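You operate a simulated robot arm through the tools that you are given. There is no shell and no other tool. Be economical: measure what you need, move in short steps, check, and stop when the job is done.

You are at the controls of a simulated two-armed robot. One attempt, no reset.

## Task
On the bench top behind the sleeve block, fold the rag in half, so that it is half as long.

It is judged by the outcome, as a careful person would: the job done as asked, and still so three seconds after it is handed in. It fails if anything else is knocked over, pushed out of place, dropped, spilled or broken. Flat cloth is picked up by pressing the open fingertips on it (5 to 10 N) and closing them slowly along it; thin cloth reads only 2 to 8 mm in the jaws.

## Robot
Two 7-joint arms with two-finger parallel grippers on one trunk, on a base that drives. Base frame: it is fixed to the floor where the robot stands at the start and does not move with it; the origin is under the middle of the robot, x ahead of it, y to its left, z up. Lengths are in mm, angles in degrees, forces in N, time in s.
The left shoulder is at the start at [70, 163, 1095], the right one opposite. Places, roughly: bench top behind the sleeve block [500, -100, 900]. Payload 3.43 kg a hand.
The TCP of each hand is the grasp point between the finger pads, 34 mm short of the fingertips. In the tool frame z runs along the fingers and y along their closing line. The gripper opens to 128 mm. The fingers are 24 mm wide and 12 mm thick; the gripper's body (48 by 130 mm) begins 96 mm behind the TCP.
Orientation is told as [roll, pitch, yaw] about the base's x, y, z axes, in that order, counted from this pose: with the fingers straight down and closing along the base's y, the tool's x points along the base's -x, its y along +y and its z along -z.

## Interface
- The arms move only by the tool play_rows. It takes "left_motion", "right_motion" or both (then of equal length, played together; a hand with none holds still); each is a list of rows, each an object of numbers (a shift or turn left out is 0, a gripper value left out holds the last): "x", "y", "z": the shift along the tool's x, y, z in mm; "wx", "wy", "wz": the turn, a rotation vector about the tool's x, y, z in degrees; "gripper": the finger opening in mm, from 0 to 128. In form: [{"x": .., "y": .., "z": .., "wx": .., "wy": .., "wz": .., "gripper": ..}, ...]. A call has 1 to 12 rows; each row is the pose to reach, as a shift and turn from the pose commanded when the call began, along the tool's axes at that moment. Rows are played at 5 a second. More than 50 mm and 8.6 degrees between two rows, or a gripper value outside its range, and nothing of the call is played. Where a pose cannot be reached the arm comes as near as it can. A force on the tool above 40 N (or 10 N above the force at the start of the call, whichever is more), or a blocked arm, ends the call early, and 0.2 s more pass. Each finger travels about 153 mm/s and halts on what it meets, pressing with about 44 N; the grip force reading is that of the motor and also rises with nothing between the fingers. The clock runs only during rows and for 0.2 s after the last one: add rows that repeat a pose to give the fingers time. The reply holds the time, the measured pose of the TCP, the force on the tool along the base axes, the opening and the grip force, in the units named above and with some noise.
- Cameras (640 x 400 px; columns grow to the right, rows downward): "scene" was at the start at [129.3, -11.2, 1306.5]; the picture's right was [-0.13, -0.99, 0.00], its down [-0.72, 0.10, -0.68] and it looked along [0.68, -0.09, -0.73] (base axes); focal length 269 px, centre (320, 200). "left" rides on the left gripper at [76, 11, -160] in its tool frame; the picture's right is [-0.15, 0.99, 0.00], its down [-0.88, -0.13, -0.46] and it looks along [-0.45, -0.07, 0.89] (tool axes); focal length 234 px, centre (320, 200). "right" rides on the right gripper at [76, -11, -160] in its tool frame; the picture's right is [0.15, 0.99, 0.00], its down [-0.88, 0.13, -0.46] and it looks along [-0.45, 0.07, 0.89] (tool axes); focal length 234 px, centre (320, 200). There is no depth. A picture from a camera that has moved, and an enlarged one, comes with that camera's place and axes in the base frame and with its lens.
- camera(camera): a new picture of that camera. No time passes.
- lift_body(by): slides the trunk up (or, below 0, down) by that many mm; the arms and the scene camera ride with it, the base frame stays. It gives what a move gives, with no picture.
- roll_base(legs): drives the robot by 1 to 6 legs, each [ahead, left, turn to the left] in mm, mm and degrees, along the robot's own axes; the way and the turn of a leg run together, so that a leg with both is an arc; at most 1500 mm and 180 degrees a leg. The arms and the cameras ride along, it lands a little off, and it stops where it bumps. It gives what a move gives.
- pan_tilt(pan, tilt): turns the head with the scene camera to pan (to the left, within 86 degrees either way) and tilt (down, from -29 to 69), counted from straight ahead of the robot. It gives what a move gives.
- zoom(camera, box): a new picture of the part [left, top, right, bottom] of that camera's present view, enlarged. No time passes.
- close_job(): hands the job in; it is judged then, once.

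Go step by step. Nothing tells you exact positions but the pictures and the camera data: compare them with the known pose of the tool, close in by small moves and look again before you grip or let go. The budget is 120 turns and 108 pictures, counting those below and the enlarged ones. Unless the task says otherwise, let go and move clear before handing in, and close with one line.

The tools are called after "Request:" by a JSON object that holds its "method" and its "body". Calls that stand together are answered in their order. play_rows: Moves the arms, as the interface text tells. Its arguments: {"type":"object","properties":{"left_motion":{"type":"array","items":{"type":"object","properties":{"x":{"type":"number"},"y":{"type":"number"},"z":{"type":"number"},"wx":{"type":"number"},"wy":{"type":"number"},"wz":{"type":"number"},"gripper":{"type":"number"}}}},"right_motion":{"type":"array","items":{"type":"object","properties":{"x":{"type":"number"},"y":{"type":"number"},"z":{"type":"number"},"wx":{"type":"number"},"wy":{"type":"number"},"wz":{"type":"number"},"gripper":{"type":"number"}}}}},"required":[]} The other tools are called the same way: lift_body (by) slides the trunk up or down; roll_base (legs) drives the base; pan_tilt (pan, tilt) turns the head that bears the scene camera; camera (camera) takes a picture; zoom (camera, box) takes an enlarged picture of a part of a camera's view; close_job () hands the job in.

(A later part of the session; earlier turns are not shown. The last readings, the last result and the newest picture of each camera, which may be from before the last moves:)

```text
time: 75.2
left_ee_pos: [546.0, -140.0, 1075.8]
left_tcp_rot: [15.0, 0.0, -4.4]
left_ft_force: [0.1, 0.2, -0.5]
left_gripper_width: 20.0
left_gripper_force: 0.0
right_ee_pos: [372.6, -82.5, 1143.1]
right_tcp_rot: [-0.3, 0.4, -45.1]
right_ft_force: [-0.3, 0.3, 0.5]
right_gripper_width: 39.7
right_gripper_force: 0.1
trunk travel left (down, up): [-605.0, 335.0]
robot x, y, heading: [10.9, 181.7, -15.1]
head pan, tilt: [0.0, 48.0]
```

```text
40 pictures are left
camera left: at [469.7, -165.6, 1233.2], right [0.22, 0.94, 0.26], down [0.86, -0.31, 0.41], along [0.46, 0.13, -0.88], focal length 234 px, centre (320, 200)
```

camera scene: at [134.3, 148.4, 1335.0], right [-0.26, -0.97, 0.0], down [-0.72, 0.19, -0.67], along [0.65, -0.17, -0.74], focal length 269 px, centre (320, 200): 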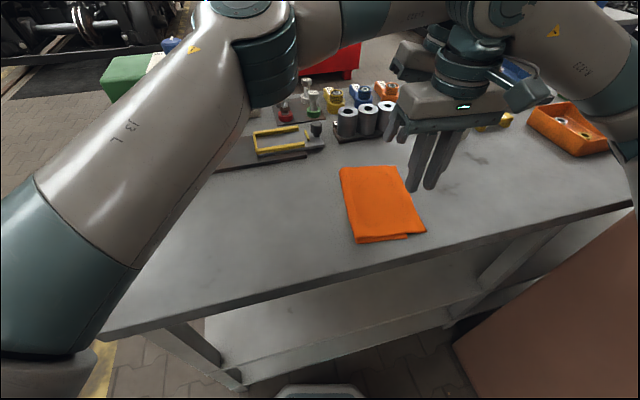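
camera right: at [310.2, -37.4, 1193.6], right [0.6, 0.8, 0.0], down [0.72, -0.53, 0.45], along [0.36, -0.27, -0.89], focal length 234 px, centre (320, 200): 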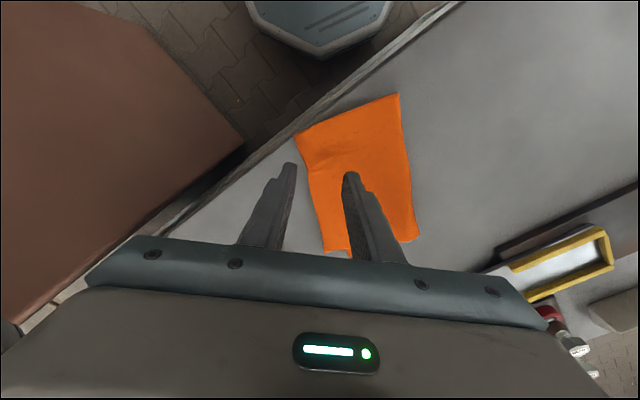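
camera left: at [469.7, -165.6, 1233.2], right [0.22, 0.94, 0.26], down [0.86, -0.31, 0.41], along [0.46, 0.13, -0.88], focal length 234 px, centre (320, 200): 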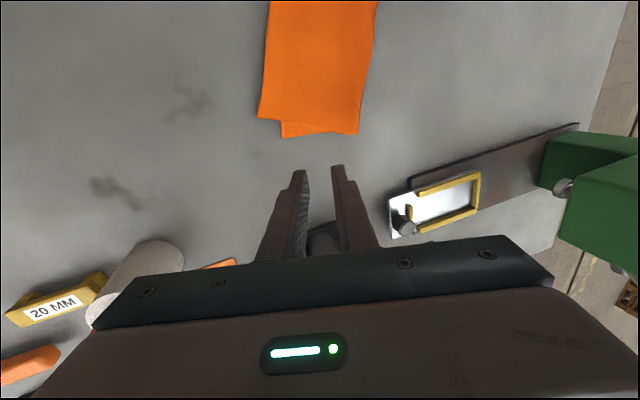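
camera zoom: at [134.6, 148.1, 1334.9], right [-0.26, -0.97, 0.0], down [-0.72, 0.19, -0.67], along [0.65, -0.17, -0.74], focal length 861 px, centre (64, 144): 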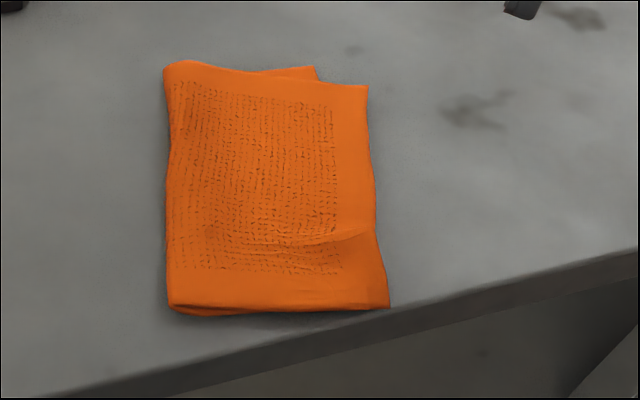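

The near corners match, but at the far end the top corner (508,-179) overhangs the bottom corner (536,-151) by about 28 mm each way. I'll fix that corner the same way with the left hand, straightening it first.

Request:
{"method": "play_rows", "body": {"left_motion": [{"wx": 5}, {"wx": 10}, {"wx": 15}, {"wx": 15}]}}

```text
time: 76.2
left_ee_pos: [547.5, -141.5, 1077.1]
left_tcp_rot: [0.0, 0.0, -4.5]
left_ft_force: [0.6, 0.1, -0.4]
left_gripper_width: 20.2
left_gripper_force: 0.1
right_ee_pos: [371.2, -83.1, 1142.3]
right_tcp_rot: [-0.1, 0.5, -44.9]
right_ft_force: [0.0, 0.2, -0.1]
right_gripper_width: 39.9
right_gripper_force: 0.1
trunk travel left (down, up): [-605.0, 335.0]
robot x, y, heading: [8.0, 183.6, -15.1]
head pan, tilt: [0.0, 48.0]
```

Request:
{"method": "play_rows", "body": {"right_motion": [{"x": -14, "y": -14}, {"x": -28, "y": -28}, {"x": -40, "y": -40}, {"x": -40, "y": -40}, {"x": -40, "y": -40}, {"x": -40, "y": -40}, {"x": -40, "y": -40}, {"x": -40, "y": -40}], "left_motion": [{"x": 0}, {"x": 5, "y": -4, "z": 10, "wz": -4, "gripper": 38}, {"x": 12, "y": -8, "z": 30, "wz": -8}, {"x": 20, "y": -14, "z": 50, "wz": -12}, {"x": 28, "y": -20, "z": 70, "wz": -16}, {"x": 36, "y": -24, "z": 90, "wz": -20}, {"x": 42, "y": -27, "z": 108, "wz": -24.4}, {"x": 42, "y": -27, "z": 115, "wz": -24.4}]}}

Request:
{"method": "camera", "body": {"camera": "left"}}

Request:
{"method": "zoom", "body": {"camera": "scene", "box": [320, 155, 480, 280]}}

```text
time: 78.0
left_ee_pos: [504.3, -163.3, 962.8]
left_tcp_rot: [-0.1, 0.0, 20.0]
left_ft_force: [0.0, -0.6, -0.2]
left_gripper_width: 38.2
left_gripper_force: 0.0
right_ee_pos: [371.8, -139.5, 1142.4]
right_tcp_rot: [-0.2, 0.5, -45.0]
right_ft_force: [-0.1, 1.0, -0.2]
right_gripper_width: 39.9
right_gripper_force: 0.0
trunk travel left (down, up): [-605.0, 335.0]
robot x, y, heading: [10.8, 182.5, -14.9]
head pan, tilt: [0.0, 48.0]
```

```text
39 pictures are left
camera left: at [428.5, -178.8, 1121.0], right [-0.2, 0.98, 0.0], down [0.87, 0.18, 0.46], along [0.45, 0.09, -0.89], focal length 234 px, centre (320, 200)
```

left: 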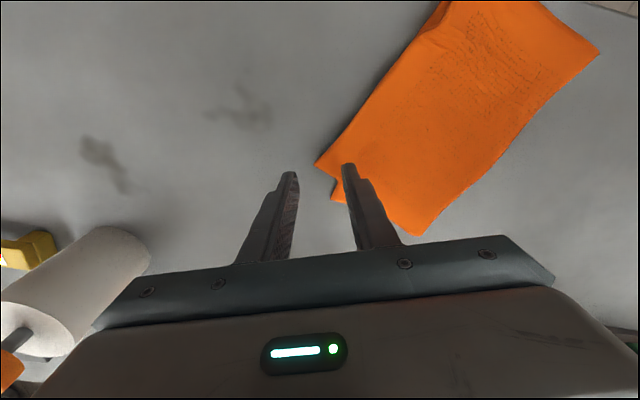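

```text
3.20 times, centred on (400, 218) of scene
camera zoom: at [134.4, 148.5, 1335.0], right [-0.26, -0.97, 0.0], down [-0.72, 0.19, -0.67], along [0.65, -0.17, -0.74], focal length 861 px, centre (64, 144)
```

zoom: 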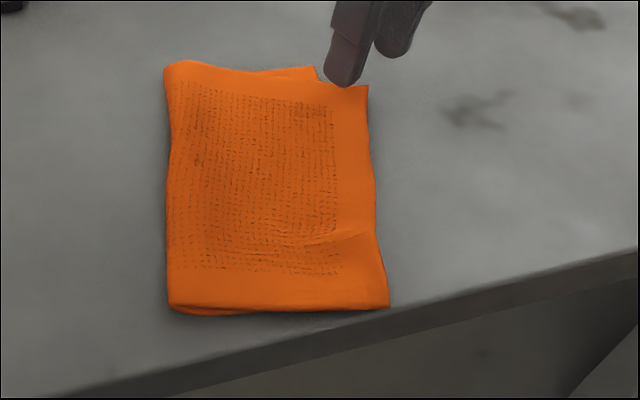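

Request:
{"method": "play_rows", "body": {"left_motion": [{"x": 3, "y": 5, "z": 4}, {"x": 3, "y": 10, "z": 10}, {"x": 3, "y": 10, "z": 16}, {"x": 3, "y": 10, "z": 20}, {"x": 3, "y": 10, "z": 22}]}}

Request:
{"method": "camera", "body": {"camera": "left"}}

```text
time: 79.2
left_ee_pos: [496.6, -155.8, 941.3]
left_tcp_rot: [0.0, 0.0, 20.1]
left_ft_force: [1.1, -0.2, 3.9]
left_gripper_width: 37.9
left_gripper_force: 0.2
right_ee_pos: [372.0, -139.2, 1142.2]
right_tcp_rot: [-0.2, 0.5, -45.0]
right_ft_force: [-0.5, -0.2, 0.5]
right_gripper_width: 39.8
right_gripper_force: 0.1
trunk travel left (down, up): [-605.0, 335.0]
robot x, y, heading: [7.2, 179.9, -15.1]
head pan, tilt: [0.0, 48.0]
```

```text
37 pictures are left
camera left: at [421.6, -170.6, 1100.0], right [-0.2, 0.98, 0.0], down [0.87, 0.18, 0.46], along [0.45, 0.09, -0.89], focal length 234 px, centre (320, 200)
```

left: 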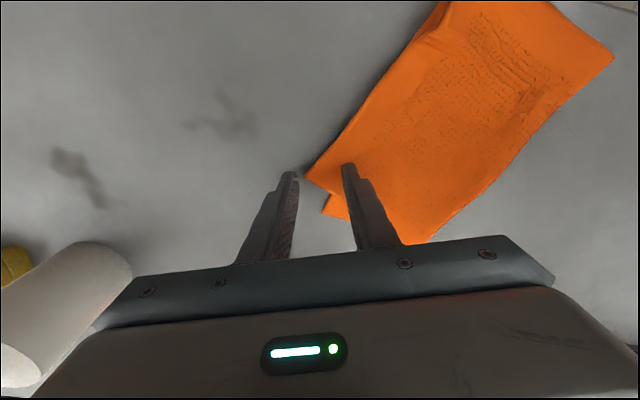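

Corner sits between the fingers with light contact. Closing slowly.

Request:
{"method": "play_rows", "body": {"left_motion": [{"z": 1}, {"z": 1, "gripper": 34}, {"z": 1.3, "gripper": 30}, {"z": 1.3, "gripper": 26}, {"z": 1.3, "gripper": 22}, {"z": 1.3, "gripper": 18}, {"z": 1.3, "gripper": 14}, {"z": 1.3, "gripper": 10}, {"z": 1.3, "gripper": 6}, {"z": 1.3, "gripper": 2}, {"z": 1.3, "gripper": 0}, {"z": 1.3, "gripper": 0}]}}

Request:
{"method": "camera", "body": {"camera": "left"}}

```text
time: 81.8
left_ee_pos: [496.4, -154.6, 939.3]
left_tcp_rot: [0.1, 0.1, 20.2]
left_ft_force: [-0.4, 1.7, 11.8]
left_gripper_width: 2.3
left_gripper_force: 36.7
right_ee_pos: [371.8, -139.6, 1142.8]
right_tcp_rot: [-0.2, 0.5, -45.0]
right_ft_force: [-0.5, 0.3, -0.2]
right_gripper_width: 39.5
right_gripper_force: 0.0
trunk travel left (down, up): [-605.0, 335.0]
robot x, y, heading: [8.6, 184.3, -15.1]
head pan, tilt: [0.0, 48.0]
```

```text
36 pictures are left
camera left: at [420.6, -170.1, 1098.7], right [-0.2, 0.98, 0.0], down [0.87, 0.18, 0.46], along [0.45, 0.09, -0.89], focal length 234 px, centre (320, 200)
```

left: 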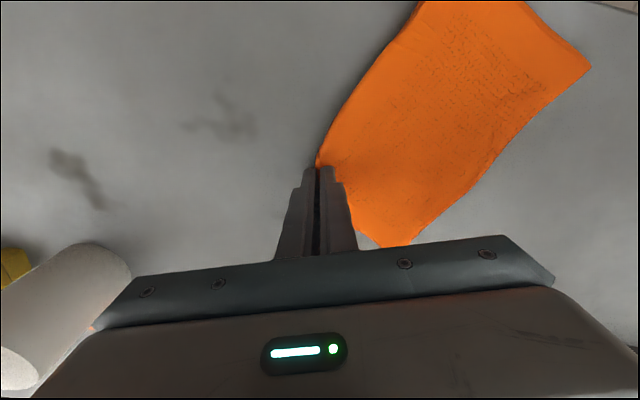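

Jaws read 2.3 mm, so something is held. Lifting with a leftward roll, then looking.

Request:
{"method": "play_rows", "body": {"left_motion": [{"x": 0, "y": 6, "z": -12}, {"x": -4, "y": 18, "z": -28}, {"x": -8, "y": 32, "z": -42}, {"x": -12, "y": 46, "z": -50}, {"x": -12, "y": 46, "z": -50}]}}

Request:
{"method": "zoom", "body": {"camera": "scene", "box": [320, 155, 480, 280]}}

Request:
{"method": "camera", "body": {"camera": "left"}}

```text
time: 82.7
left_ee_pos: [496.8, -117.5, 982.5]
left_tcp_rot: [0.0, -0.1, 21.0]
left_ft_force: [2.4, -6.2, 0.1]
left_gripper_width: 2.2
left_gripper_force: 36.9
right_ee_pos: [370.6, -133.6, 1143.5]
right_tcp_rot: [0.2, 0.8, -44.3]
right_ft_force: [-2.6, 6.5, -1.1]
right_gripper_width: 41.7
right_gripper_force: 2.2
trunk travel left (down, up): [-605.0, 335.0]
robot x, y, heading: [10.2, 178.3, -15.3]
head pan, tilt: [0.0, 48.0]
stopped in row 4 (right hand): the force on the tool passed its limit (the readings are from after the stop); the commanded pose is now the measured one
```

```text
3.20 times, centred on (400, 218) of scene
camera zoom: at [134.5, 149.2, 1335.0], right [-0.26, -0.97, 0.0], down [-0.72, 0.19, -0.67], along [0.65, -0.17, -0.74], focal length 861 px, centre (64, 144)
```

zoom: 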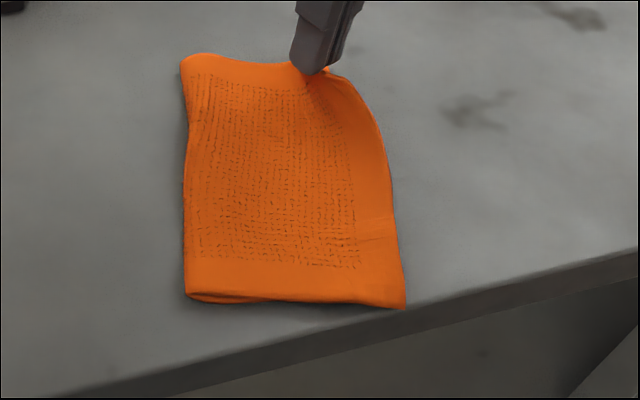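

```text
34 pictures are left
camera left: at [421.3, -132.9, 1140.9], right [-0.22, 0.98, 0.0], down [0.87, 0.19, 0.46], along [0.45, 0.1, -0.89], focal length 234 px, centre (320, 200)
```

left: 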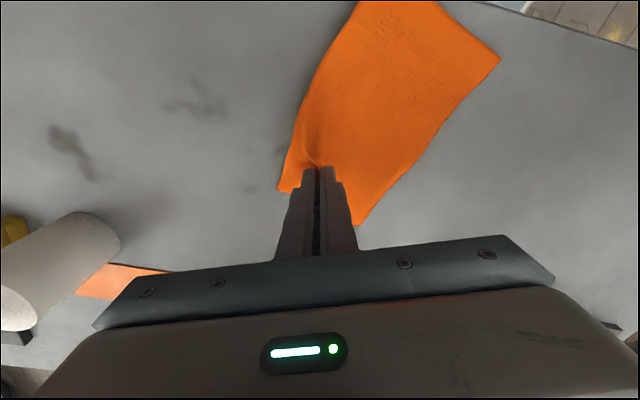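

The left wrist met the right gripper lightly. I'll move the right hand away first and keep the left holding its corner.

Request:
{"method": "play_rows", "body": {"right_motion": [{"x": -3, "y": -15}, {"x": -7, "y": -30}, {"x": -10, "y": -46}, {"x": -10, "y": -50, "z": -20}, {"x": -10, "y": -50, "z": -30}]}}

Request:
{"method": "pan_tilt", "body": {"pan": -15, "tilt": 35}}

Request:
{"method": "camera", "body": {"camera": "scene"}}

```text
time: 83.2
left_ee_pos: [496.0, -118.4, 981.7]
left_tcp_rot: [0.0, -0.1, 21.2]
left_ft_force: [-0.8, 1.0, -0.5]
left_gripper_width: 2.4
left_gripper_force: 36.8
right_ee_pos: [359.7, -148.4, 1142.9]
right_tcp_rot: [0.5, 1.0, -43.9]
right_ft_force: [-0.9, -0.7, -0.2]
right_gripper_width: 40.0
right_gripper_force: 0.1
trunk travel left (down, up): [-605.0, 335.0]
robot x, y, heading: [9.9, 179.8, -15.2]
head pan, tilt: [0.0, 48.0]
stopped in row 2 (left hand): the force on the tool passed its limit (the readings are from after the stop); the commanded pose is now the measured one
```

```text
time: 84.0
left_ee_pos: [497.2, -119.2, 981.3]
left_tcp_rot: [0.0, 0.0, 21.4]
left_ft_force: [0.5, -0.2, 1.1]
left_gripper_width: 2.3
left_gripper_force: 37.2
right_ee_pos: [360.5, -148.5, 1143.1]
right_tcp_rot: [0.4, 1.1, -43.9]
right_ft_force: [-0.3, 0.2, -0.5]
right_gripper_width: 40.0
right_gripper_force: 0.0
trunk travel left (down, up): [-605.0, 335.0]
robot x, y, heading: [6.6, 183.1, -14.9]
head pan, tilt: [-15.0, 35.0]
```

```text
33 pictures are left
camera scene: at [134.6, 124.9, 1353.9], right [-0.5, -0.87, 0.0], down [-0.5, 0.29, -0.82], along [0.71, -0.41, -0.57], focal length 269 px, centre (320, 200)
```

scene: 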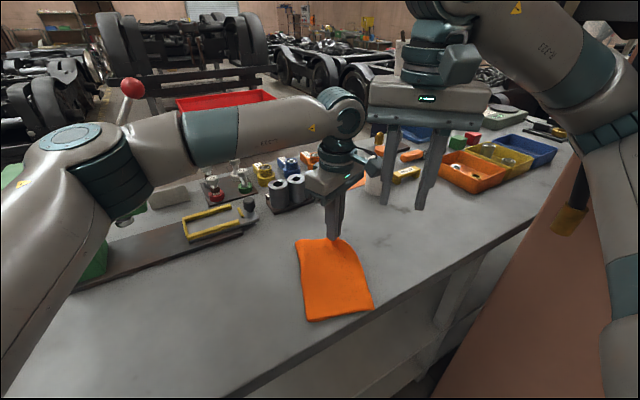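

Request:
{"method": "play_rows", "body": {"right_motion": [{"gripper": 10}, {"z": -25, "gripper": 10}, {"z": -55}, {"z": -85}, {"y": -20, "z": -100}, {"y": -40, "z": -100}]}}

Request:
{"method": "camera", "body": {"camera": "scene"}}

```text
time: 85.4
left_ee_pos: [532.0, -106.1, 971.8]
left_tcp_rot: [0.5, 0.8, 24.9]
left_ft_force: [-0.2, 0.9, 0.3]
left_gripper_width: 2.1
left_gripper_force: 37.2
right_ee_pos: [379.8, -173.2, 1227.8]
right_tcp_rot: [-1.0, 2.6, -39.9]
right_ft_force: [-1.7, -1.6, 5.8]
right_gripper_width: 9.8
right_gripper_force: 0.2
trunk travel left (down, up): [-605.0, 335.0]
robot x, y, heading: [10.9, 165.9, -11.2]
head pan, tilt: [-15.0, 35.0]
```

```text
32 pictures are left
camera scene: at [161.1, 113.6, 1350.7], right [-0.44, -0.9, 0.01], down [-0.53, 0.25, -0.81], along [0.72, -0.36, -0.59], focal length 269 px, centre (320, 200)
```

scene: 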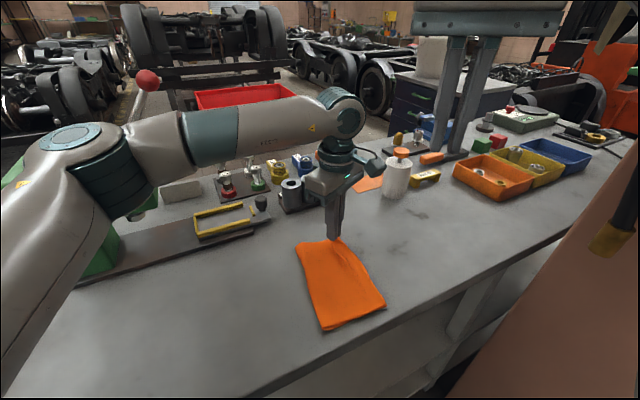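

Raising the right arm pushed its elbow against the hose reel and turned the base. I'll lower it back straight away.

Request:
{"method": "play_rows", "body": {"right_motion": [{"z": 25}, {"z": 50}, {"z": 75}, {"z": 100}, {"z": 125}, {"z": 125}]}}

Request:
{"method": "camera", "body": {"camera": "scene"}}

```text
time: 86.8
left_ee_pos: [494.4, -111.3, 985.8]
left_tcp_rot: [-0.4, -0.1, 21.4]
left_ft_force: [0.4, 0.3, -0.7]
left_gripper_width: 2.4
left_gripper_force: 36.7
right_ee_pos: [330.6, -167.6, 1120.4]
right_tcp_rot: [0.2, 0.6, -43.8]
right_ft_force: [0.5, 0.2, 0.2]
right_gripper_width: 10.1
right_gripper_force: 0.1
trunk travel left (down, up): [-605.0, 335.0]
robot x, y, heading: [13.2, 182.6, -15.2]
head pan, tilt: [-15.0, 35.0]
```

```text
31 pictures are left
camera scene: at [131.7, 134.9, 1354.8], right [-0.5, -0.87, 0.01], down [-0.5, 0.28, -0.82], along [0.71, -0.41, -0.57], focal length 269 px, centre (320, 200)
```

scene: 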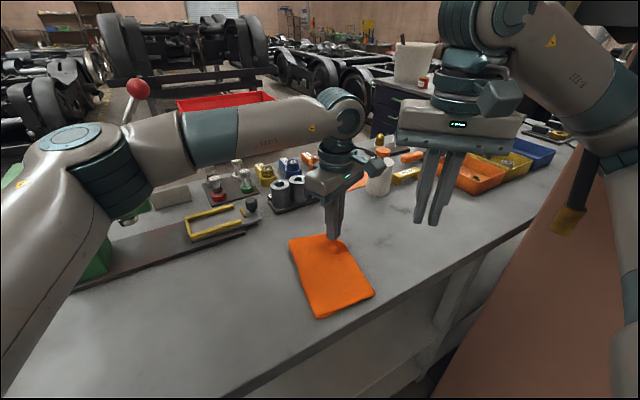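

Request:
{"method": "play_rows", "body": {"right_motion": [{"z": 20}, {"z": 40}, {"z": 60}, {"z": 80}, {"z": 80}]}}

Request:
{"method": "pan_tilt", "body": {"pan": 0, "tilt": 48}}

Request:
{"method": "camera", "body": {"camera": "scene"}}

Request:
{"method": "zoom", "body": {"camera": "scene", "box": [320, 155, 480, 280]}}

```text
time: 88.0
left_ee_pos: [496.8, -104.7, 987.6]
left_tcp_rot: [-0.8, 0.1, 21.4]
left_ft_force: [0.1, 0.5, 0.2]
left_gripper_width: 2.2
left_gripper_force: 36.8
right_ee_pos: [329.7, -160.7, 1043.4]
right_tcp_rot: [-0.1, 0.3, -43.6]
right_ft_force: [0.2, -0.2, -0.3]
right_gripper_width: 10.3
right_gripper_force: 0.1
trunk travel left (down, up): [-605.0, 335.0]
robot x, y, heading: [8.0, 183.2, -15.0]
head pan, tilt: [-15.0, 35.0]
```

```text
time: 88.7
left_ee_pos: [495.5, -104.8, 986.0]
left_tcp_rot: [-0.9, 0.1, 21.3]
left_ft_force: [1.0, -0.1, 0.8]
left_gripper_width: 2.4
left_gripper_force: 36.9
right_ee_pos: [330.9, -161.5, 1044.1]
right_tcp_rot: [-0.1, 0.4, -43.9]
right_ft_force: [0.2, 0.4, 1.1]
right_gripper_width: 9.8
right_gripper_force: 0.1
trunk travel left (down, up): [-605.0, 335.0]
robot x, y, heading: [8.0, 184.7, -15.1]
head pan, tilt: [0.0, 48.0]
```

```text
30 pictures are left
camera scene: at [131.7, 167.4, 1335.6], right [-0.26, -0.97, 0.01], down [-0.72, 0.18, -0.67], along [0.65, -0.18, -0.74], focal length 269 px, centre (320, 200)
```

scene: 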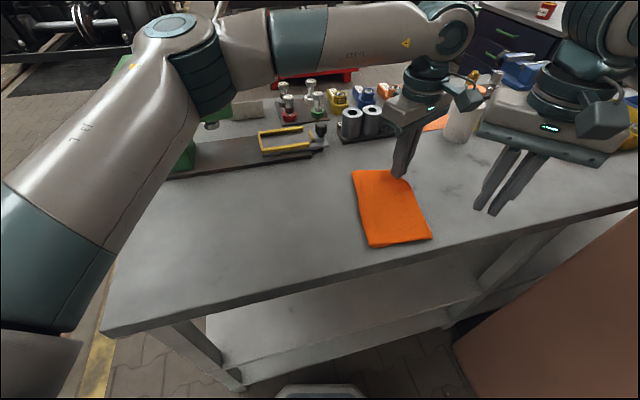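

```text
3.20 times, centred on (400, 218) of scene
camera zoom: at [131.7, 167.4, 1335.6], right [-0.26, -0.97, 0.01], down [-0.72, 0.18, -0.67], along [0.65, -0.18, -0.74], focal length 861 px, centre (64, 144)
```

zoom: 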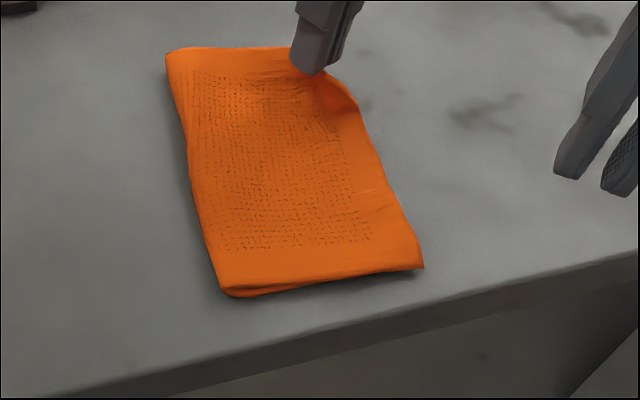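

The right elbow is still pressing the column because that arm is folded tight. I'll extend the right hand outward to unbend it.

Request:
{"method": "play_rows", "body": {"right_motion": [{"x": -25, "y": 8}, {"x": -50, "y": 15}, {"x": -75, "y": 20}, {"x": -100, "y": 24}, {"x": -110, "y": 24}]}}

Request:
{"method": "zoom", "body": {"camera": "scene", "box": [300, 90, 640, 290]}}

```text
time: 89.2
left_ee_pos: [504.4, -99.4, 986.5]
left_tcp_rot: [-0.7, 0.0, 22.3]
left_ft_force: [3.1, 4.6, -1.3]
left_gripper_width: 2.3
left_gripper_force: 36.9
right_ee_pos: [357.5, -175.1, 1043.1]
right_tcp_rot: [-0.3, 0.5, -43.0]
right_ft_force: [-3.3, -5.1, 0.9]
right_gripper_width: 10.0
right_gripper_force: 0.0
trunk travel left (down, up): [-605.0, 335.0]
robot x, y, heading: [11.7, 186.0, -14.9]
head pan, tilt: [0.0, 48.0]
stopped in row 2 (left hand): the force on the tool passed its limit (the readings are from after the stop); the commanded pose is now the measured one
```

```text
1.88 times, centred on (470, 190) of scene
camera zoom: at [132.8, 166.5, 1335.5], right [-0.25, -0.97, 0.01], down [-0.72, 0.18, -0.67], along [0.65, -0.18, -0.74], focal length 506 px, centre (38, 219)
```

zoom: 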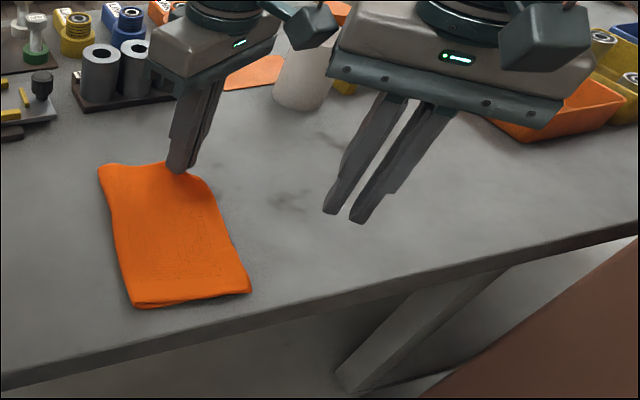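

The right gripper's body corner is against the left wrist camera. I'll move it away to the right first while rotating it, then extend.

Request:
{"method": "play_rows", "body": {"right_motion": [{"x": -8, "y": -12}, {"x": -20, "y": -24, "wz": -5}, {"x": -40, "y": -32, "wz": -11}, {"x": -60, "y": -36, "wz": -18}, {"x": -80, "y": -38, "wz": -25}, {"x": -100, "y": -38, "wz": -32}, {"x": -115, "y": -38, "wz": -38}]}}

Request:
{"method": "camera", "body": {"camera": "scene"}}

```text
time: 90.8
left_ee_pos: [536.2, -73.9, 983.1]
left_tcp_rot: [-1.0, 0.7, 24.7]
left_ft_force: [-1.1, 0.1, -0.5]
left_gripper_width: 2.5
left_gripper_force: 37.3
right_ee_pos: [459.8, -254.8, 1039.6]
right_tcp_rot: [-0.4, 1.4, -2.0]
right_ft_force: [0.0, -0.3, 0.4]
right_gripper_width: 10.2
right_gripper_force: 0.0
trunk travel left (down, up): [-605.0, 335.0]
robot x, y, heading: [20.8, 180.5, -12.6]
head pan, tilt: [0.0, 48.0]
```

```text
27 pictures are left
camera scene: at [159.5, 180.3, 1334.4], right [-0.21, -0.98, 0.02], down [-0.73, 0.15, -0.67], along [0.65, -0.16, -0.75], focal length 269 px, centre (320, 200)
```

scene: 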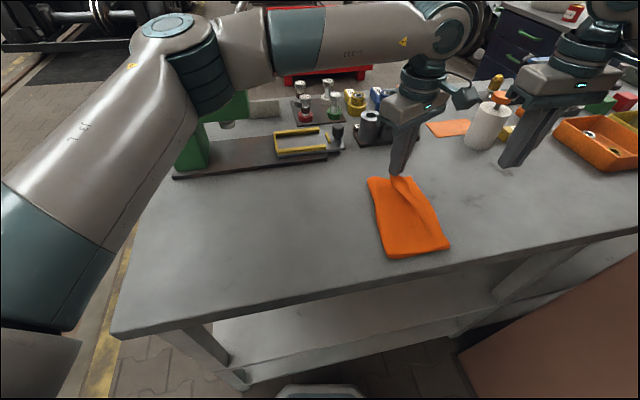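

Request:
{"method": "zoom", "body": {"camera": "scene", "box": [340, 150, 500, 275]}}

Request:
{"method": "camera", "body": {"camera": "left"}}

```text
3.20 times, centred on (420, 212) of scene
camera zoom: at [159.5, 180.3, 1334.4], right [-0.21, -0.98, 0.02], down [-0.73, 0.15, -0.67], along [0.65, -0.16, -0.75], focal length 861 px, centre (0, 160)
```

zoom: 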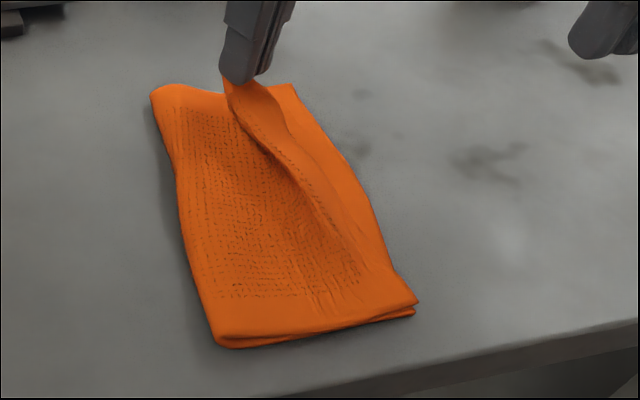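

```text
25 pictures are left
camera left: at [463.5, -92.0, 1142.8], right [-0.28, 0.96, -0.02], down [0.86, 0.26, 0.45], along [0.43, 0.11, -0.9], focal length 234 px, centre (320, 200)
```

left: 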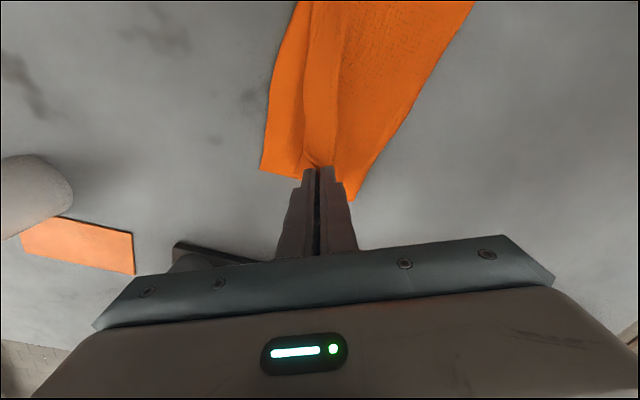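

The near end is well matched and the bottom far corner is visible at about (559,-133). I'll roll the held corner further left so the fold relaxes, then lay it over that corner.

Request:
{"method": "play_rows", "body": {"left_motion": [{"x": -6, "y": 14, "z": -5}, {"x": -13, "y": 27, "z": -8}, {"x": -13, "y": 27, "z": -8}, {"x": -6, "y": 14, "z": -2, "wz": -5}, {"x": 2, "y": -5, "z": 8, "wz": -10}, {"x": 10, "y": -20, "z": 22, "wz": -16}, {"x": 13, "y": -31, "z": 32, "wz": -16}, {"x": 13, "y": -31, "z": 36, "wz": -16}]}}

Request:
{"method": "zoom", "body": {"camera": "scene", "box": [340, 150, 500, 275]}}

Request:
{"method": "camera", "body": {"camera": "left"}}

```text
time: 92.6
left_ee_pos: [537.9, -107.9, 946.4]
left_tcp_rot: [-0.7, 1.0, 40.8]
left_ft_force: [-0.8, -1.6, 1.9]
left_gripper_width: 2.2
left_gripper_force: 37.2
right_ee_pos: [459.8, -253.5, 1041.3]
right_tcp_rot: [-0.4, 1.3, -2.1]
right_ft_force: [-0.3, 0.9, -1.2]
right_gripper_width: 10.0
right_gripper_force: 0.1
trunk travel left (down, up): [-605.0, 335.0]
robot x, y, heading: [22.5, 184.8, -12.5]
head pan, tilt: [0.0, 48.0]
```

```text
3.20 times, centred on (420, 212) of scene
camera zoom: at [159.1, 180.5, 1334.5], right [-0.21, -0.98, 0.02], down [-0.73, 0.14, -0.67], along [0.65, -0.16, -0.75], focal length 861 px, centre (0, 160)
```

zoom: 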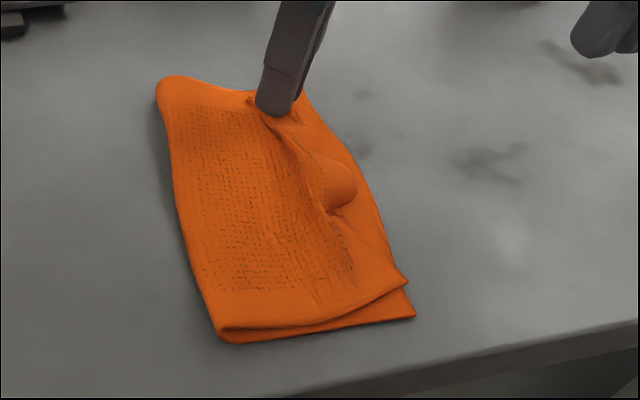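

```text
23 pictures are left
camera left: at [473.1, -145.0, 1107.4], right [-0.54, 0.84, -0.02], down [0.75, 0.49, 0.44], along [0.38, 0.22, -0.9], focal length 234 px, centre (320, 200)
```

left: 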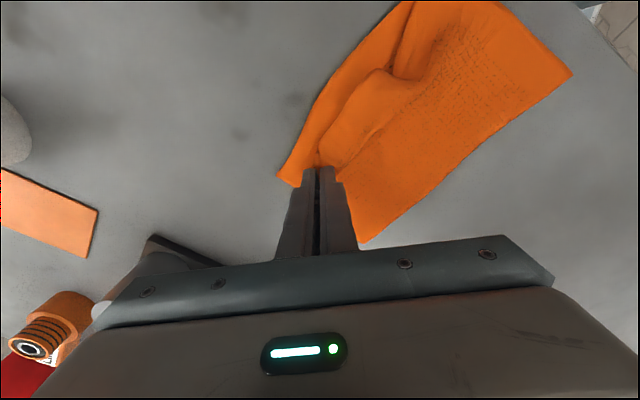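

The corner is nearly over its partner, with a little slack in the edge. I'll draw it out about 13 mm and let go straight upward.

Request:
{"method": "play_rows", "body": {"left_motion": [{"y": -4, "z": -4}, {"y": -9, "z": -4}, {"y": -14, "z": -2}, {"y": -14, "z": -1}, {"y": -14, "z": -2, "gripper": 10}, {"y": -14, "z": -3, "gripper": 20}, {"y": -14, "z": -4, "gripper": 32}, {"y": -14, "z": -10}, {"y": -14, "z": -30}, {"y": -14, "z": -55}, {"y": -14, "z": -80}, {"y": -14, "z": -100}]}}

Request:
{"method": "zoom", "body": {"camera": "scene", "box": [340, 150, 500, 275]}}

Request:
{"method": "camera", "body": {"camera": "left"}}

```text
time: 95.2
left_ee_pos: [548.9, -115.6, 1049.4]
left_tcp_rot: [-0.6, 1.0, 40.7]
left_ft_force: [0.1, -0.7, -0.2]
left_gripper_width: 32.1
left_gripper_force: 0.1
right_ee_pos: [458.5, -254.0, 1040.8]
right_tcp_rot: [-0.4, 1.1, -2.2]
right_ft_force: [0.4, -1.0, -0.3]
right_gripper_width: 10.1
right_gripper_force: 0.1
trunk travel left (down, up): [-605.0, 335.0]
robot x, y, heading: [21.1, 181.7, -12.3]
head pan, tilt: [0.0, 48.0]
```

```text
3.20 times, centred on (420, 212) of scene
camera zoom: at [158.6, 180.8, 1334.4], right [-0.21, -0.98, 0.02], down [-0.73, 0.14, -0.67], along [0.65, -0.16, -0.75], focal length 861 px, centre (0, 160)
```

zoom: 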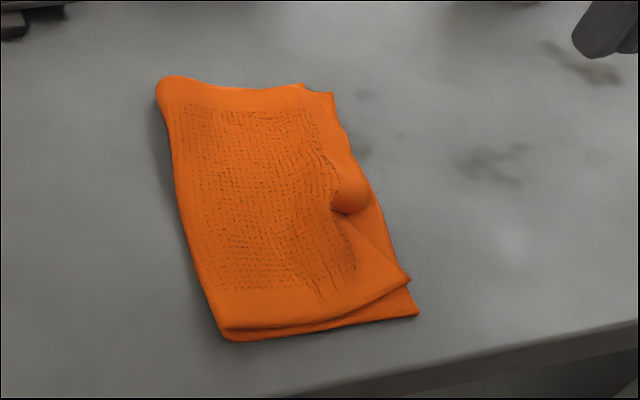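

```text
21 pictures are left
camera left: at [483.6, -153.4, 1208.8], right [-0.54, 0.84, -0.02], down [0.75, 0.49, 0.44], along [0.38, 0.23, -0.9], focal length 234 px, centre (320, 200)
```

left: 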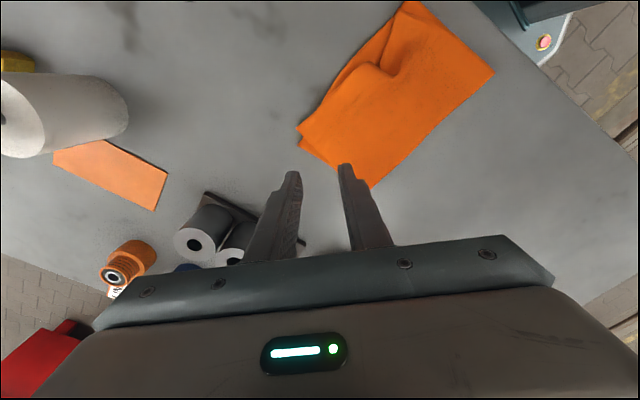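

Corners are now within about 20 mm at both ends, with one bump in the edge between them. Before smoothing it, I'll relieve the right elbow by shifting the base left.

Request:
{"method": "roll_base", "body": {"legs": [[-15, 60, 0]]}}

Request:
{"method": "camera", "body": {"camera": "scene"}}

```text
time: 96.2
left_ee_pos: [511.6, -101.6, 1044.2]
left_tcp_rot: [0.0, -0.3, 38.1]
left_ft_force: [0.3, -0.4, -0.3]
left_gripper_width: 31.9
left_gripper_force: 0.1
right_ee_pos: [414.4, -238.4, 1034.6]
right_tcp_rot: [1.0, 0.7, -5.5]
right_ft_force: [-0.8, -0.8, 0.3]
right_gripper_width: 10.1
right_gripper_force: 0.1
trunk travel left (down, up): [-605.0, 335.0]
robot x, y, heading: [11.3, 244.7, -14.8]
head pan, tilt: [0.0, 48.0]
```

```text
20 pictures are left
camera scene: at [133.2, 206.6, 1334.9], right [-0.26, -0.97, 0.0], down [-0.72, 0.19, -0.67], along [0.65, -0.17, -0.74], focal length 269 px, centre (320, 200)
```

scene: 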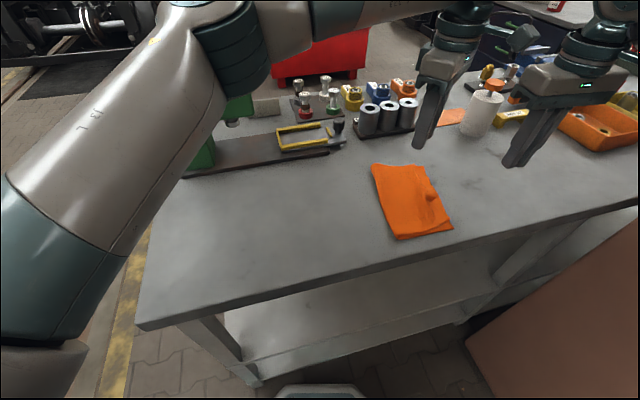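

Request:
{"method": "zoom", "body": {"camera": "scene", "box": [355, 155, 467, 243]}}

```text
4.55 times, centred on (411, 199) of scene
camera zoom: at [133.2, 206.6, 1334.9], right [-0.26, -0.97, 0.0], down [-0.72, 0.19, -0.67], along [0.65, -0.17, -0.74], focal length 1222 px, centre (-94, 204)
```

zoom: 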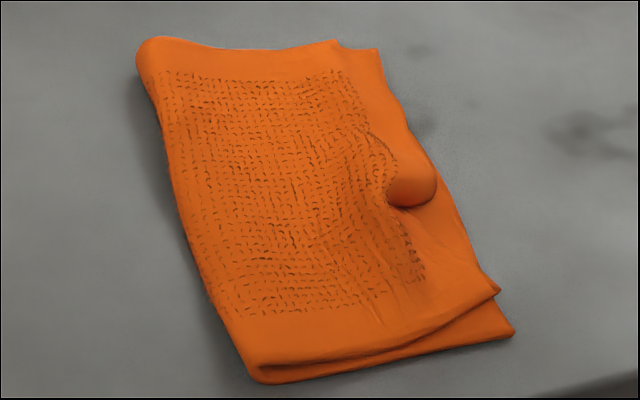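

The near and far corners are close; the bump at (452,-122) is slack along the top edge, since the near top corner sits about 23 mm too far in. I'll sweep that wave like a carpet ruck toward the near corner with the left fingertips, skimming the surface.

Request:
{"method": "play_rows", "body": {"left_motion": [{"x": 5, "wz": 7, "gripper": 20}, {"x": 10, "wz": 14}, {"x": 16, "z": 15, "wz": 21}, {"x": 22, "z": 35, "wz": 28}, {"x": 28, "z": 55, "wz": 35}, {"x": 28, "z": 72, "wz": 38}, {"x": 28, "z": 80, "wz": 38}]}}

Request:
{"method": "camera", "body": {"camera": "left"}}

Request:
{"method": "zoom", "body": {"camera": "scene", "box": [340, 130, 500, 255]}}

```text
time: 97.8
left_ee_pos: [491.3, -115.0, 965.7]
left_tcp_rot: [0.0, -0.2, 0.0]
left_ft_force: [0.1, -0.6, -0.6]
left_gripper_width: 19.9
left_gripper_force: 0.1
right_ee_pos: [416.0, -236.3, 1034.4]
right_tcp_rot: [0.8, 0.7, -5.4]
right_ft_force: [-0.3, 0.7, 0.6]
right_gripper_width: 9.9
right_gripper_force: 0.1
trunk travel left (down, up): [-605.0, 335.0]
robot x, y, heading: [11.4, 244.5, -15.0]
head pan, tilt: [0.0, 48.0]
```

```text
18 pictures are left
camera left: at [414.1, -103.3, 1123.6], right [0.15, 0.99, 0.0], down [0.88, -0.13, 0.46], along [0.45, -0.07, -0.89], focal length 234 px, centre (320, 200)
```

left: 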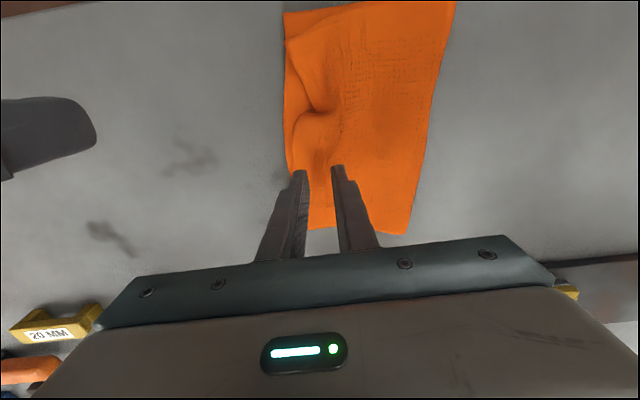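

```text
3.20 times, centred on (420, 192) of scene
camera zoom: at [135.4, 210.6, 1335.0], right [-0.26, -0.97, 0.0], down [-0.72, 0.19, -0.67], along [0.65, -0.17, -0.74], focal length 861 px, centre (0, 224)
```

zoom: 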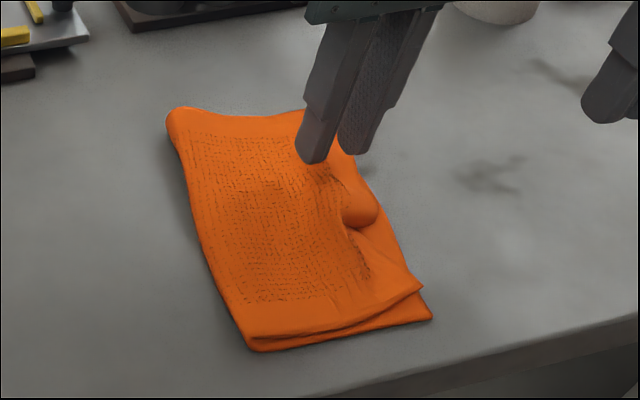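

Request:
{"method": "play_rows", "body": {"left_motion": [{"y": -5, "z": 10}, {"y": -5, "z": 19}, {"y": -5, "z": 23}, {"x": 10, "y": -5, "z": 23}, {"x": 22, "y": -5, "z": 23}, {"x": 34, "y": -5, "z": 23}, {"x": 46, "y": -5, "z": 23}, {"x": 58, "y": -5, "z": 23}, {"x": 70, "y": -5, "z": 23}]}}

Request:
{"method": "camera", "body": {"camera": "left"}}

Request:
{"method": "zoom", "body": {"camera": "scene", "box": [340, 130, 500, 255]}}

```text
time: 99.8
left_ee_pos: [420.8, -120.5, 943.2]
left_tcp_rot: [0.0, -0.2, 0.1]
left_ft_force: [1.5, -0.2, 0.6]
left_gripper_width: 19.9
left_gripper_force: 0.0
right_ee_pos: [414.6, -234.9, 1035.4]
right_tcp_rot: [0.8, 0.9, -5.4]
right_ft_force: [0.0, 0.3, -0.1]
right_gripper_width: 9.8
right_gripper_force: 0.1
trunk travel left (down, up): [-605.0, 335.0]
robot x, y, heading: [10.1, 244.0, -15.3]
head pan, tilt: [0.0, 48.0]
```

```text
16 pictures are left
camera left: at [343.8, -109.3, 1102.0], right [0.14, 0.99, 0.0], down [0.88, -0.13, 0.46], along [0.45, -0.07, -0.89], focal length 234 px, centre (320, 200)
```

left: 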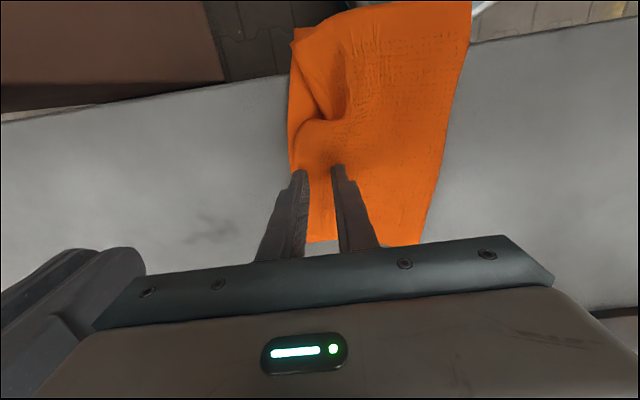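

```text
3.20 times, centred on (420, 192) of scene
camera zoom: at [135.1, 210.6, 1335.0], right [-0.26, -0.97, 0.0], down [-0.72, 0.19, -0.67], along [0.65, -0.17, -0.74], focal length 861 px, centre (0, 224)
```

zoom: 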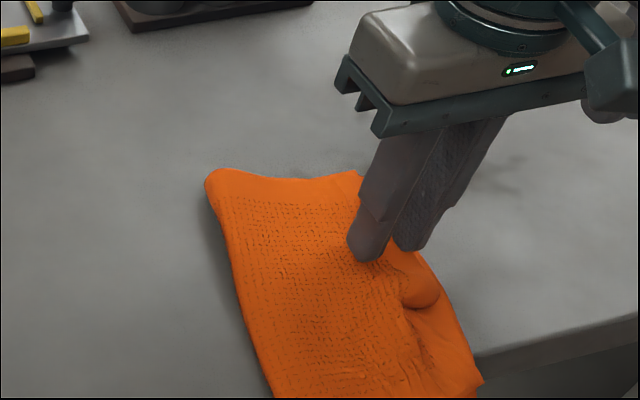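

The whole rag slid with the finger and now overhangs the bench front. I'll press lightly at its centre and drag it all back in.

Request:
{"method": "play_rows", "body": {"left_motion": [{"z": -15}, {"z": -30, "gripper": 50}, {"x": 10, "y": 22, "z": -30}, {"x": 20, "y": 45, "z": -30}, {"x": 20, "y": 45, "z": -15}, {"x": 20, "y": 45, "z": -4}, {"x": 20, "y": 45, "z": 0}, {"x": 20, "y": 45, "z": 2}]}}

```text
time: 101.6
left_ee_pos: [401.2, -75.5, 941.6]
left_tcp_rot: [0.1, -0.4, 0.1]
left_ft_force: [0.4, 0.1, 5.7]
left_gripper_width: 50.0
left_gripper_force: 0.0
right_ee_pos: [416.4, -236.2, 1035.1]
right_tcp_rot: [0.8, 0.8, -5.4]
right_ft_force: [0.8, 0.1, -0.3]
right_gripper_width: 9.8
right_gripper_force: 0.0
trunk travel left (down, up): [-605.0, 335.0]
robot x, y, heading: [12.0, 241.7, -14.9]
head pan, tilt: [0.0, 48.0]
```

Request:
{"method": "play_rows", "body": {"left_motion": [{"x": -3, "z": 0.7}, {"x": -12, "z": 0.7}, {"x": -24, "z": 0.7}, {"x": -36, "z": 0.7}, {"x": -48, "z": 0.7}, {"x": -60, "z": 0.7}, {"x": -72, "z": 0.7}, {"x": -84, "z": 0.7}, {"x": -94, "z": 0.7}]}}

Request:
{"method": "zoom", "body": {"camera": "scene", "box": [320, 130, 512, 280]}}

```text
time: 103.6
left_ee_pos: [494.0, -75.7, 940.3]
left_tcp_rot: [0.1, -0.3, -0.1]
left_ft_force: [-3.2, -0.3, 15.1]
left_gripper_width: 49.9
left_gripper_force: 0.0
right_ee_pos: [413.8, -235.0, 1035.1]
right_tcp_rot: [0.8, 0.8, -5.4]
right_ft_force: [-0.4, 0.0, 0.6]
right_gripper_width: 10.0
right_gripper_force: 0.0
trunk travel left (down, up): [-605.0, 335.0]
robot x, y, heading: [6.9, 245.0, -15.1]
head pan, tilt: [0.0, 48.0]
```

```text
2.67 times, centred on (416, 205) of scene
camera zoom: at [133.8, 211.4, 1335.2], right [-0.26, -0.97, 0.0], down [-0.72, 0.19, -0.67], along [0.65, -0.17, -0.74], focal length 717 px, centre (64, 187)
```

zoom: 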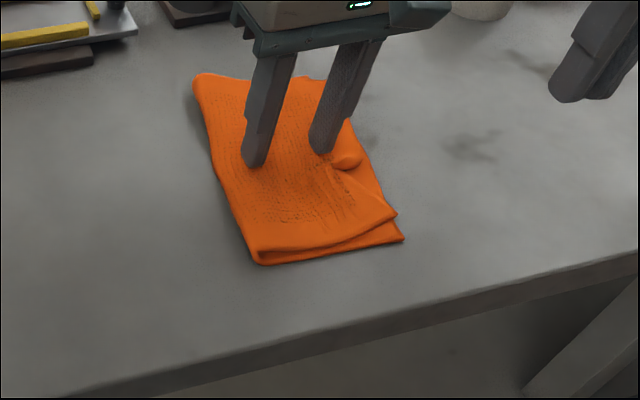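

The rag is back safely on the bench with its fold intact, and the bump is smaller. I'll spread the bump flat: press on it with closed fingertips and open them along the edge. First turning the left hand 90° above it.

Request:
{"method": "play_rows", "body": {"left_motion": [{"z": -12}, {"z": -28}, {"z": -38, "wz": 7}, {"x": 4, "y": -8, "z": -38, "wz": 15, "gripper": 6}, {"x": 8, "y": -18, "z": -38, "wz": 23}, {"x": 12, "y": -28, "z": -38, "wz": 31}, {"x": 16, "y": -38, "z": -38, "wz": 39}, {"x": 20, "y": -46, "z": -38, "wz": 47}, {"x": 20, "y": -46, "z": -38, "wz": 55}, {"x": 20, "y": -46, "z": -38, "wz": 63}, {"x": 20, "y": -46, "z": -38, "wz": 71}, {"x": 20, "y": -46, "z": -38, "wz": 79}]}}

Request:
{"method": "zoom", "body": {"camera": "scene", "box": [320, 130, 512, 280]}}

Request:
{"method": "camera", "body": {"camera": "left"}}

```text
time: 106.2
left_ee_pos: [475.0, -122.1, 976.7]
left_tcp_rot: [0.2, 0.0, -79.1]
left_ft_force: [0.8, -0.1, -0.4]
left_gripper_width: 6.1
left_gripper_force: 0.1
right_ee_pos: [414.7, -236.0, 1035.1]
right_tcp_rot: [0.8, 0.9, -5.3]
right_ft_force: [0.2, 0.0, 0.0]
right_gripper_width: 10.1
right_gripper_force: 0.1
trunk travel left (down, up): [-605.0, 335.0]
robot x, y, heading: [12.6, 247.8, -14.9]
head pan, tilt: [0.0, 48.0]
```

```text
2.67 times, centred on (416, 205) of scene
camera zoom: at [135.4, 210.5, 1335.0], right [-0.26, -0.97, 0.0], down [-0.72, 0.19, -0.67], along [0.65, -0.17, -0.74], focal length 717 px, centre (64, 187)
```

zoom: 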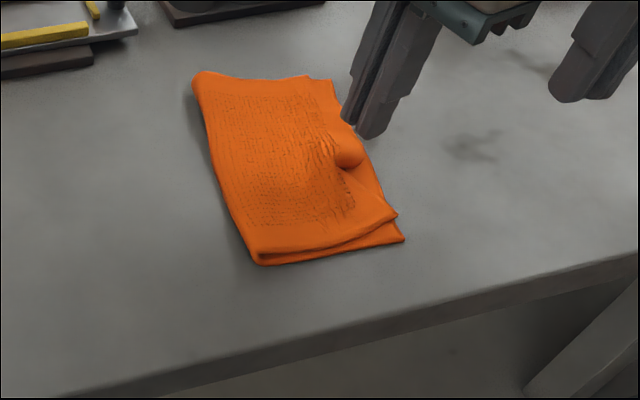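

```text
12 pictures are left
camera left: at [470.4, -44.6, 1137.1], right [1.0, 0.04, 0.0], down [0.04, -0.89, 0.46], along [0.02, -0.45, -0.89], focal length 234 px, centre (320, 200)
```

left: 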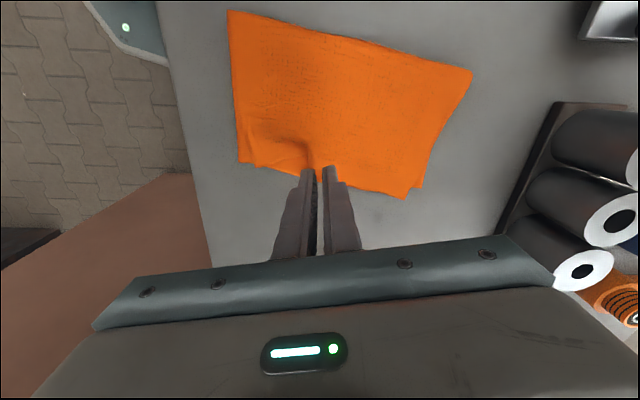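

Request:
{"method": "play_rows", "body": {"left_motion": [{"x": 8, "y": -10}, {"x": 14, "y": -18}, {"x": 14, "y": -18, "z": 12}, {"x": 14, "y": -18, "z": 22}, {"x": 14, "y": -18, "z": 29}, {"x": 14, "y": -18, "z": 33}, {"x": 14, "y": -18, "z": 35}]}}

```text
time: 107.8
left_ee_pos: [452.7, -110.5, 942.0]
left_tcp_rot: [0.2, 0.0, -78.9]
left_ft_force: [-0.8, 0.9, 6.7]
left_gripper_width: 5.7
left_gripper_force: 0.0
right_ee_pos: [414.7, -236.2, 1036.2]
right_tcp_rot: [0.8, 0.8, -5.5]
right_ft_force: [0.1, 0.1, 0.2]
right_gripper_width: 9.9
right_gripper_force: 0.0
trunk travel left (down, up): [-605.0, 335.0]
robot x, y, heading: [12.1, 243.2, -14.9]
head pan, tilt: [0.0, 48.0]
```

Pressing with about 7 N; now opening slowly to spread the slack.

Request:
{"method": "play_rows", "body": {"left_motion": [{"gripper": 12}, {"gripper": 20}, {"gripper": 28}, {"gripper": 36}, {"gripper": 44}, {"gripper": 52}, {"gripper": 60}, {"gripper": 68}, {"gripper": 68}, {"z": -15}, {"z": -35}, {"z": -60}]}}

Request:
{"method": "zoom", "body": {"camera": "scene", "box": [320, 130, 512, 280]}}

Request:
{"method": "camera", "body": {"camera": "left"}}

```text
time: 110.4
left_ee_pos: [453.0, -109.5, 1004.3]
left_tcp_rot: [0.3, 0.0, -78.9]
left_ft_force: [-1.1, 0.1, -0.1]
left_gripper_width: 68.2
left_gripper_force: 0.1
right_ee_pos: [414.4, -235.5, 1035.1]
right_tcp_rot: [0.8, 0.8, -5.4]
right_ft_force: [0.0, 0.3, 0.3]
right_gripper_width: 10.0
right_gripper_force: 0.1
trunk travel left (down, up): [-605.0, 335.0]
robot x, y, heading: [13.0, 244.7, -15.0]
head pan, tilt: [0.0, 48.0]
```

```text
2.67 times, centred on (416, 205) of scene
camera zoom: at [135.0, 210.6, 1335.0], right [-0.26, -0.97, 0.0], down [-0.72, 0.19, -0.67], along [0.65, -0.17, -0.74], focal length 717 px, centre (64, 187)
```

zoom: 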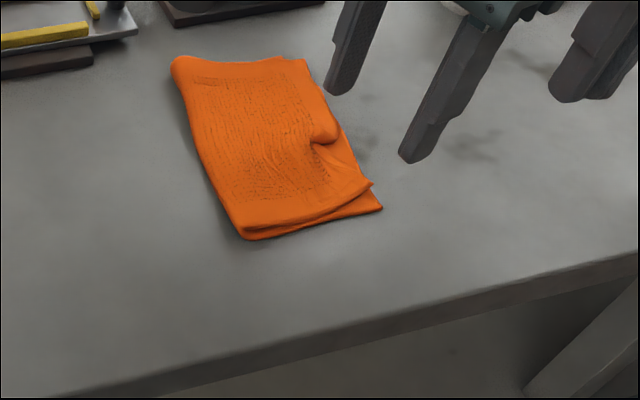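

```text
10 pictures are left
camera left: at [448.8, -33.1, 1163.6], right [1.0, 0.05, 0.0], down [0.04, -0.89, 0.46], along [0.03, -0.45, -0.89], focal length 234 px, centre (320, 200)
```

left: 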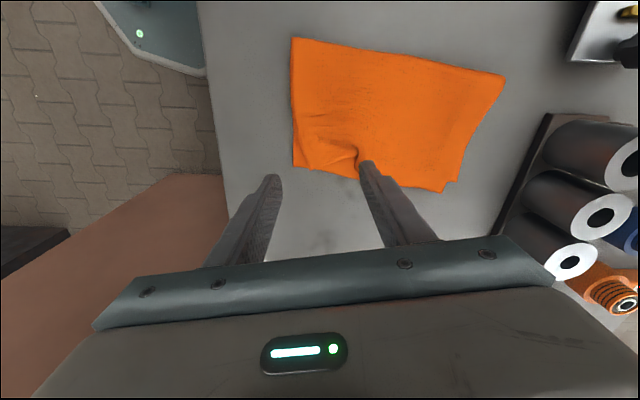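

The rag stays neat but the spread only nudged it. I'll straddle the bump instead, one finger on each side, press, and open from there.

Request:
{"method": "play_rows", "body": {"left_motion": [{"x": -3, "y": 14, "gripper": 48}, {"x": -6, "y": 28, "z": 15}, {"x": -10, "y": 43, "z": 30}, {"x": -10, "y": 43, "z": 45}, {"x": -10, "y": 43, "z": 54}, {"x": -10, "y": 43, "z": 58}]}}

Request:
{"method": "zoom", "body": {"camera": "left", "box": [160, 0, 560, 250]}}

```text
time: 111.8
left_ee_pos: [498.4, -112.0, 944.2]
left_tcp_rot: [0.2, -0.1, -79.0]
left_ft_force: [0.9, 0.0, 0.3]
left_gripper_width: 48.2
left_gripper_force: 0.1
right_ee_pos: [415.5, -236.6, 1035.8]
right_tcp_rot: [0.7, 0.9, -5.4]
right_ft_force: [0.3, 0.2, -0.3]
right_gripper_width: 10.1
right_gripper_force: 0.0
trunk travel left (down, up): [-605.0, 335.0]
robot x, y, heading: [13.0, 244.1, -15.1]
head pan, tilt: [0.0, 48.0]
```

```text
1.60 times, centred on (360, 125) of left
camera zoom: at [494.0, -35.8, 1103.6], right [1.0, 0.05, 0.0], down [0.04, -0.89, 0.46], along [0.02, -0.45, -0.89], focal length 375 px, centre (256, 320)
```

zoom: 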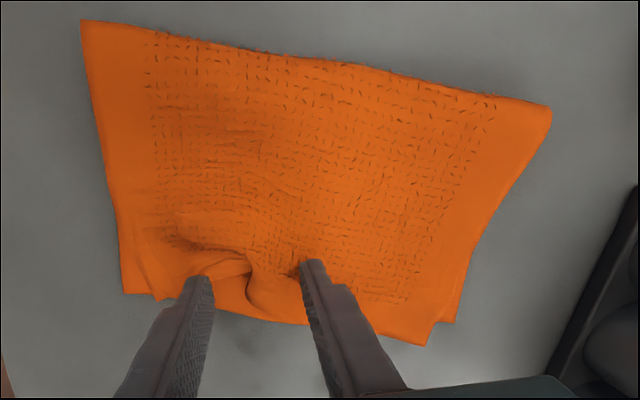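

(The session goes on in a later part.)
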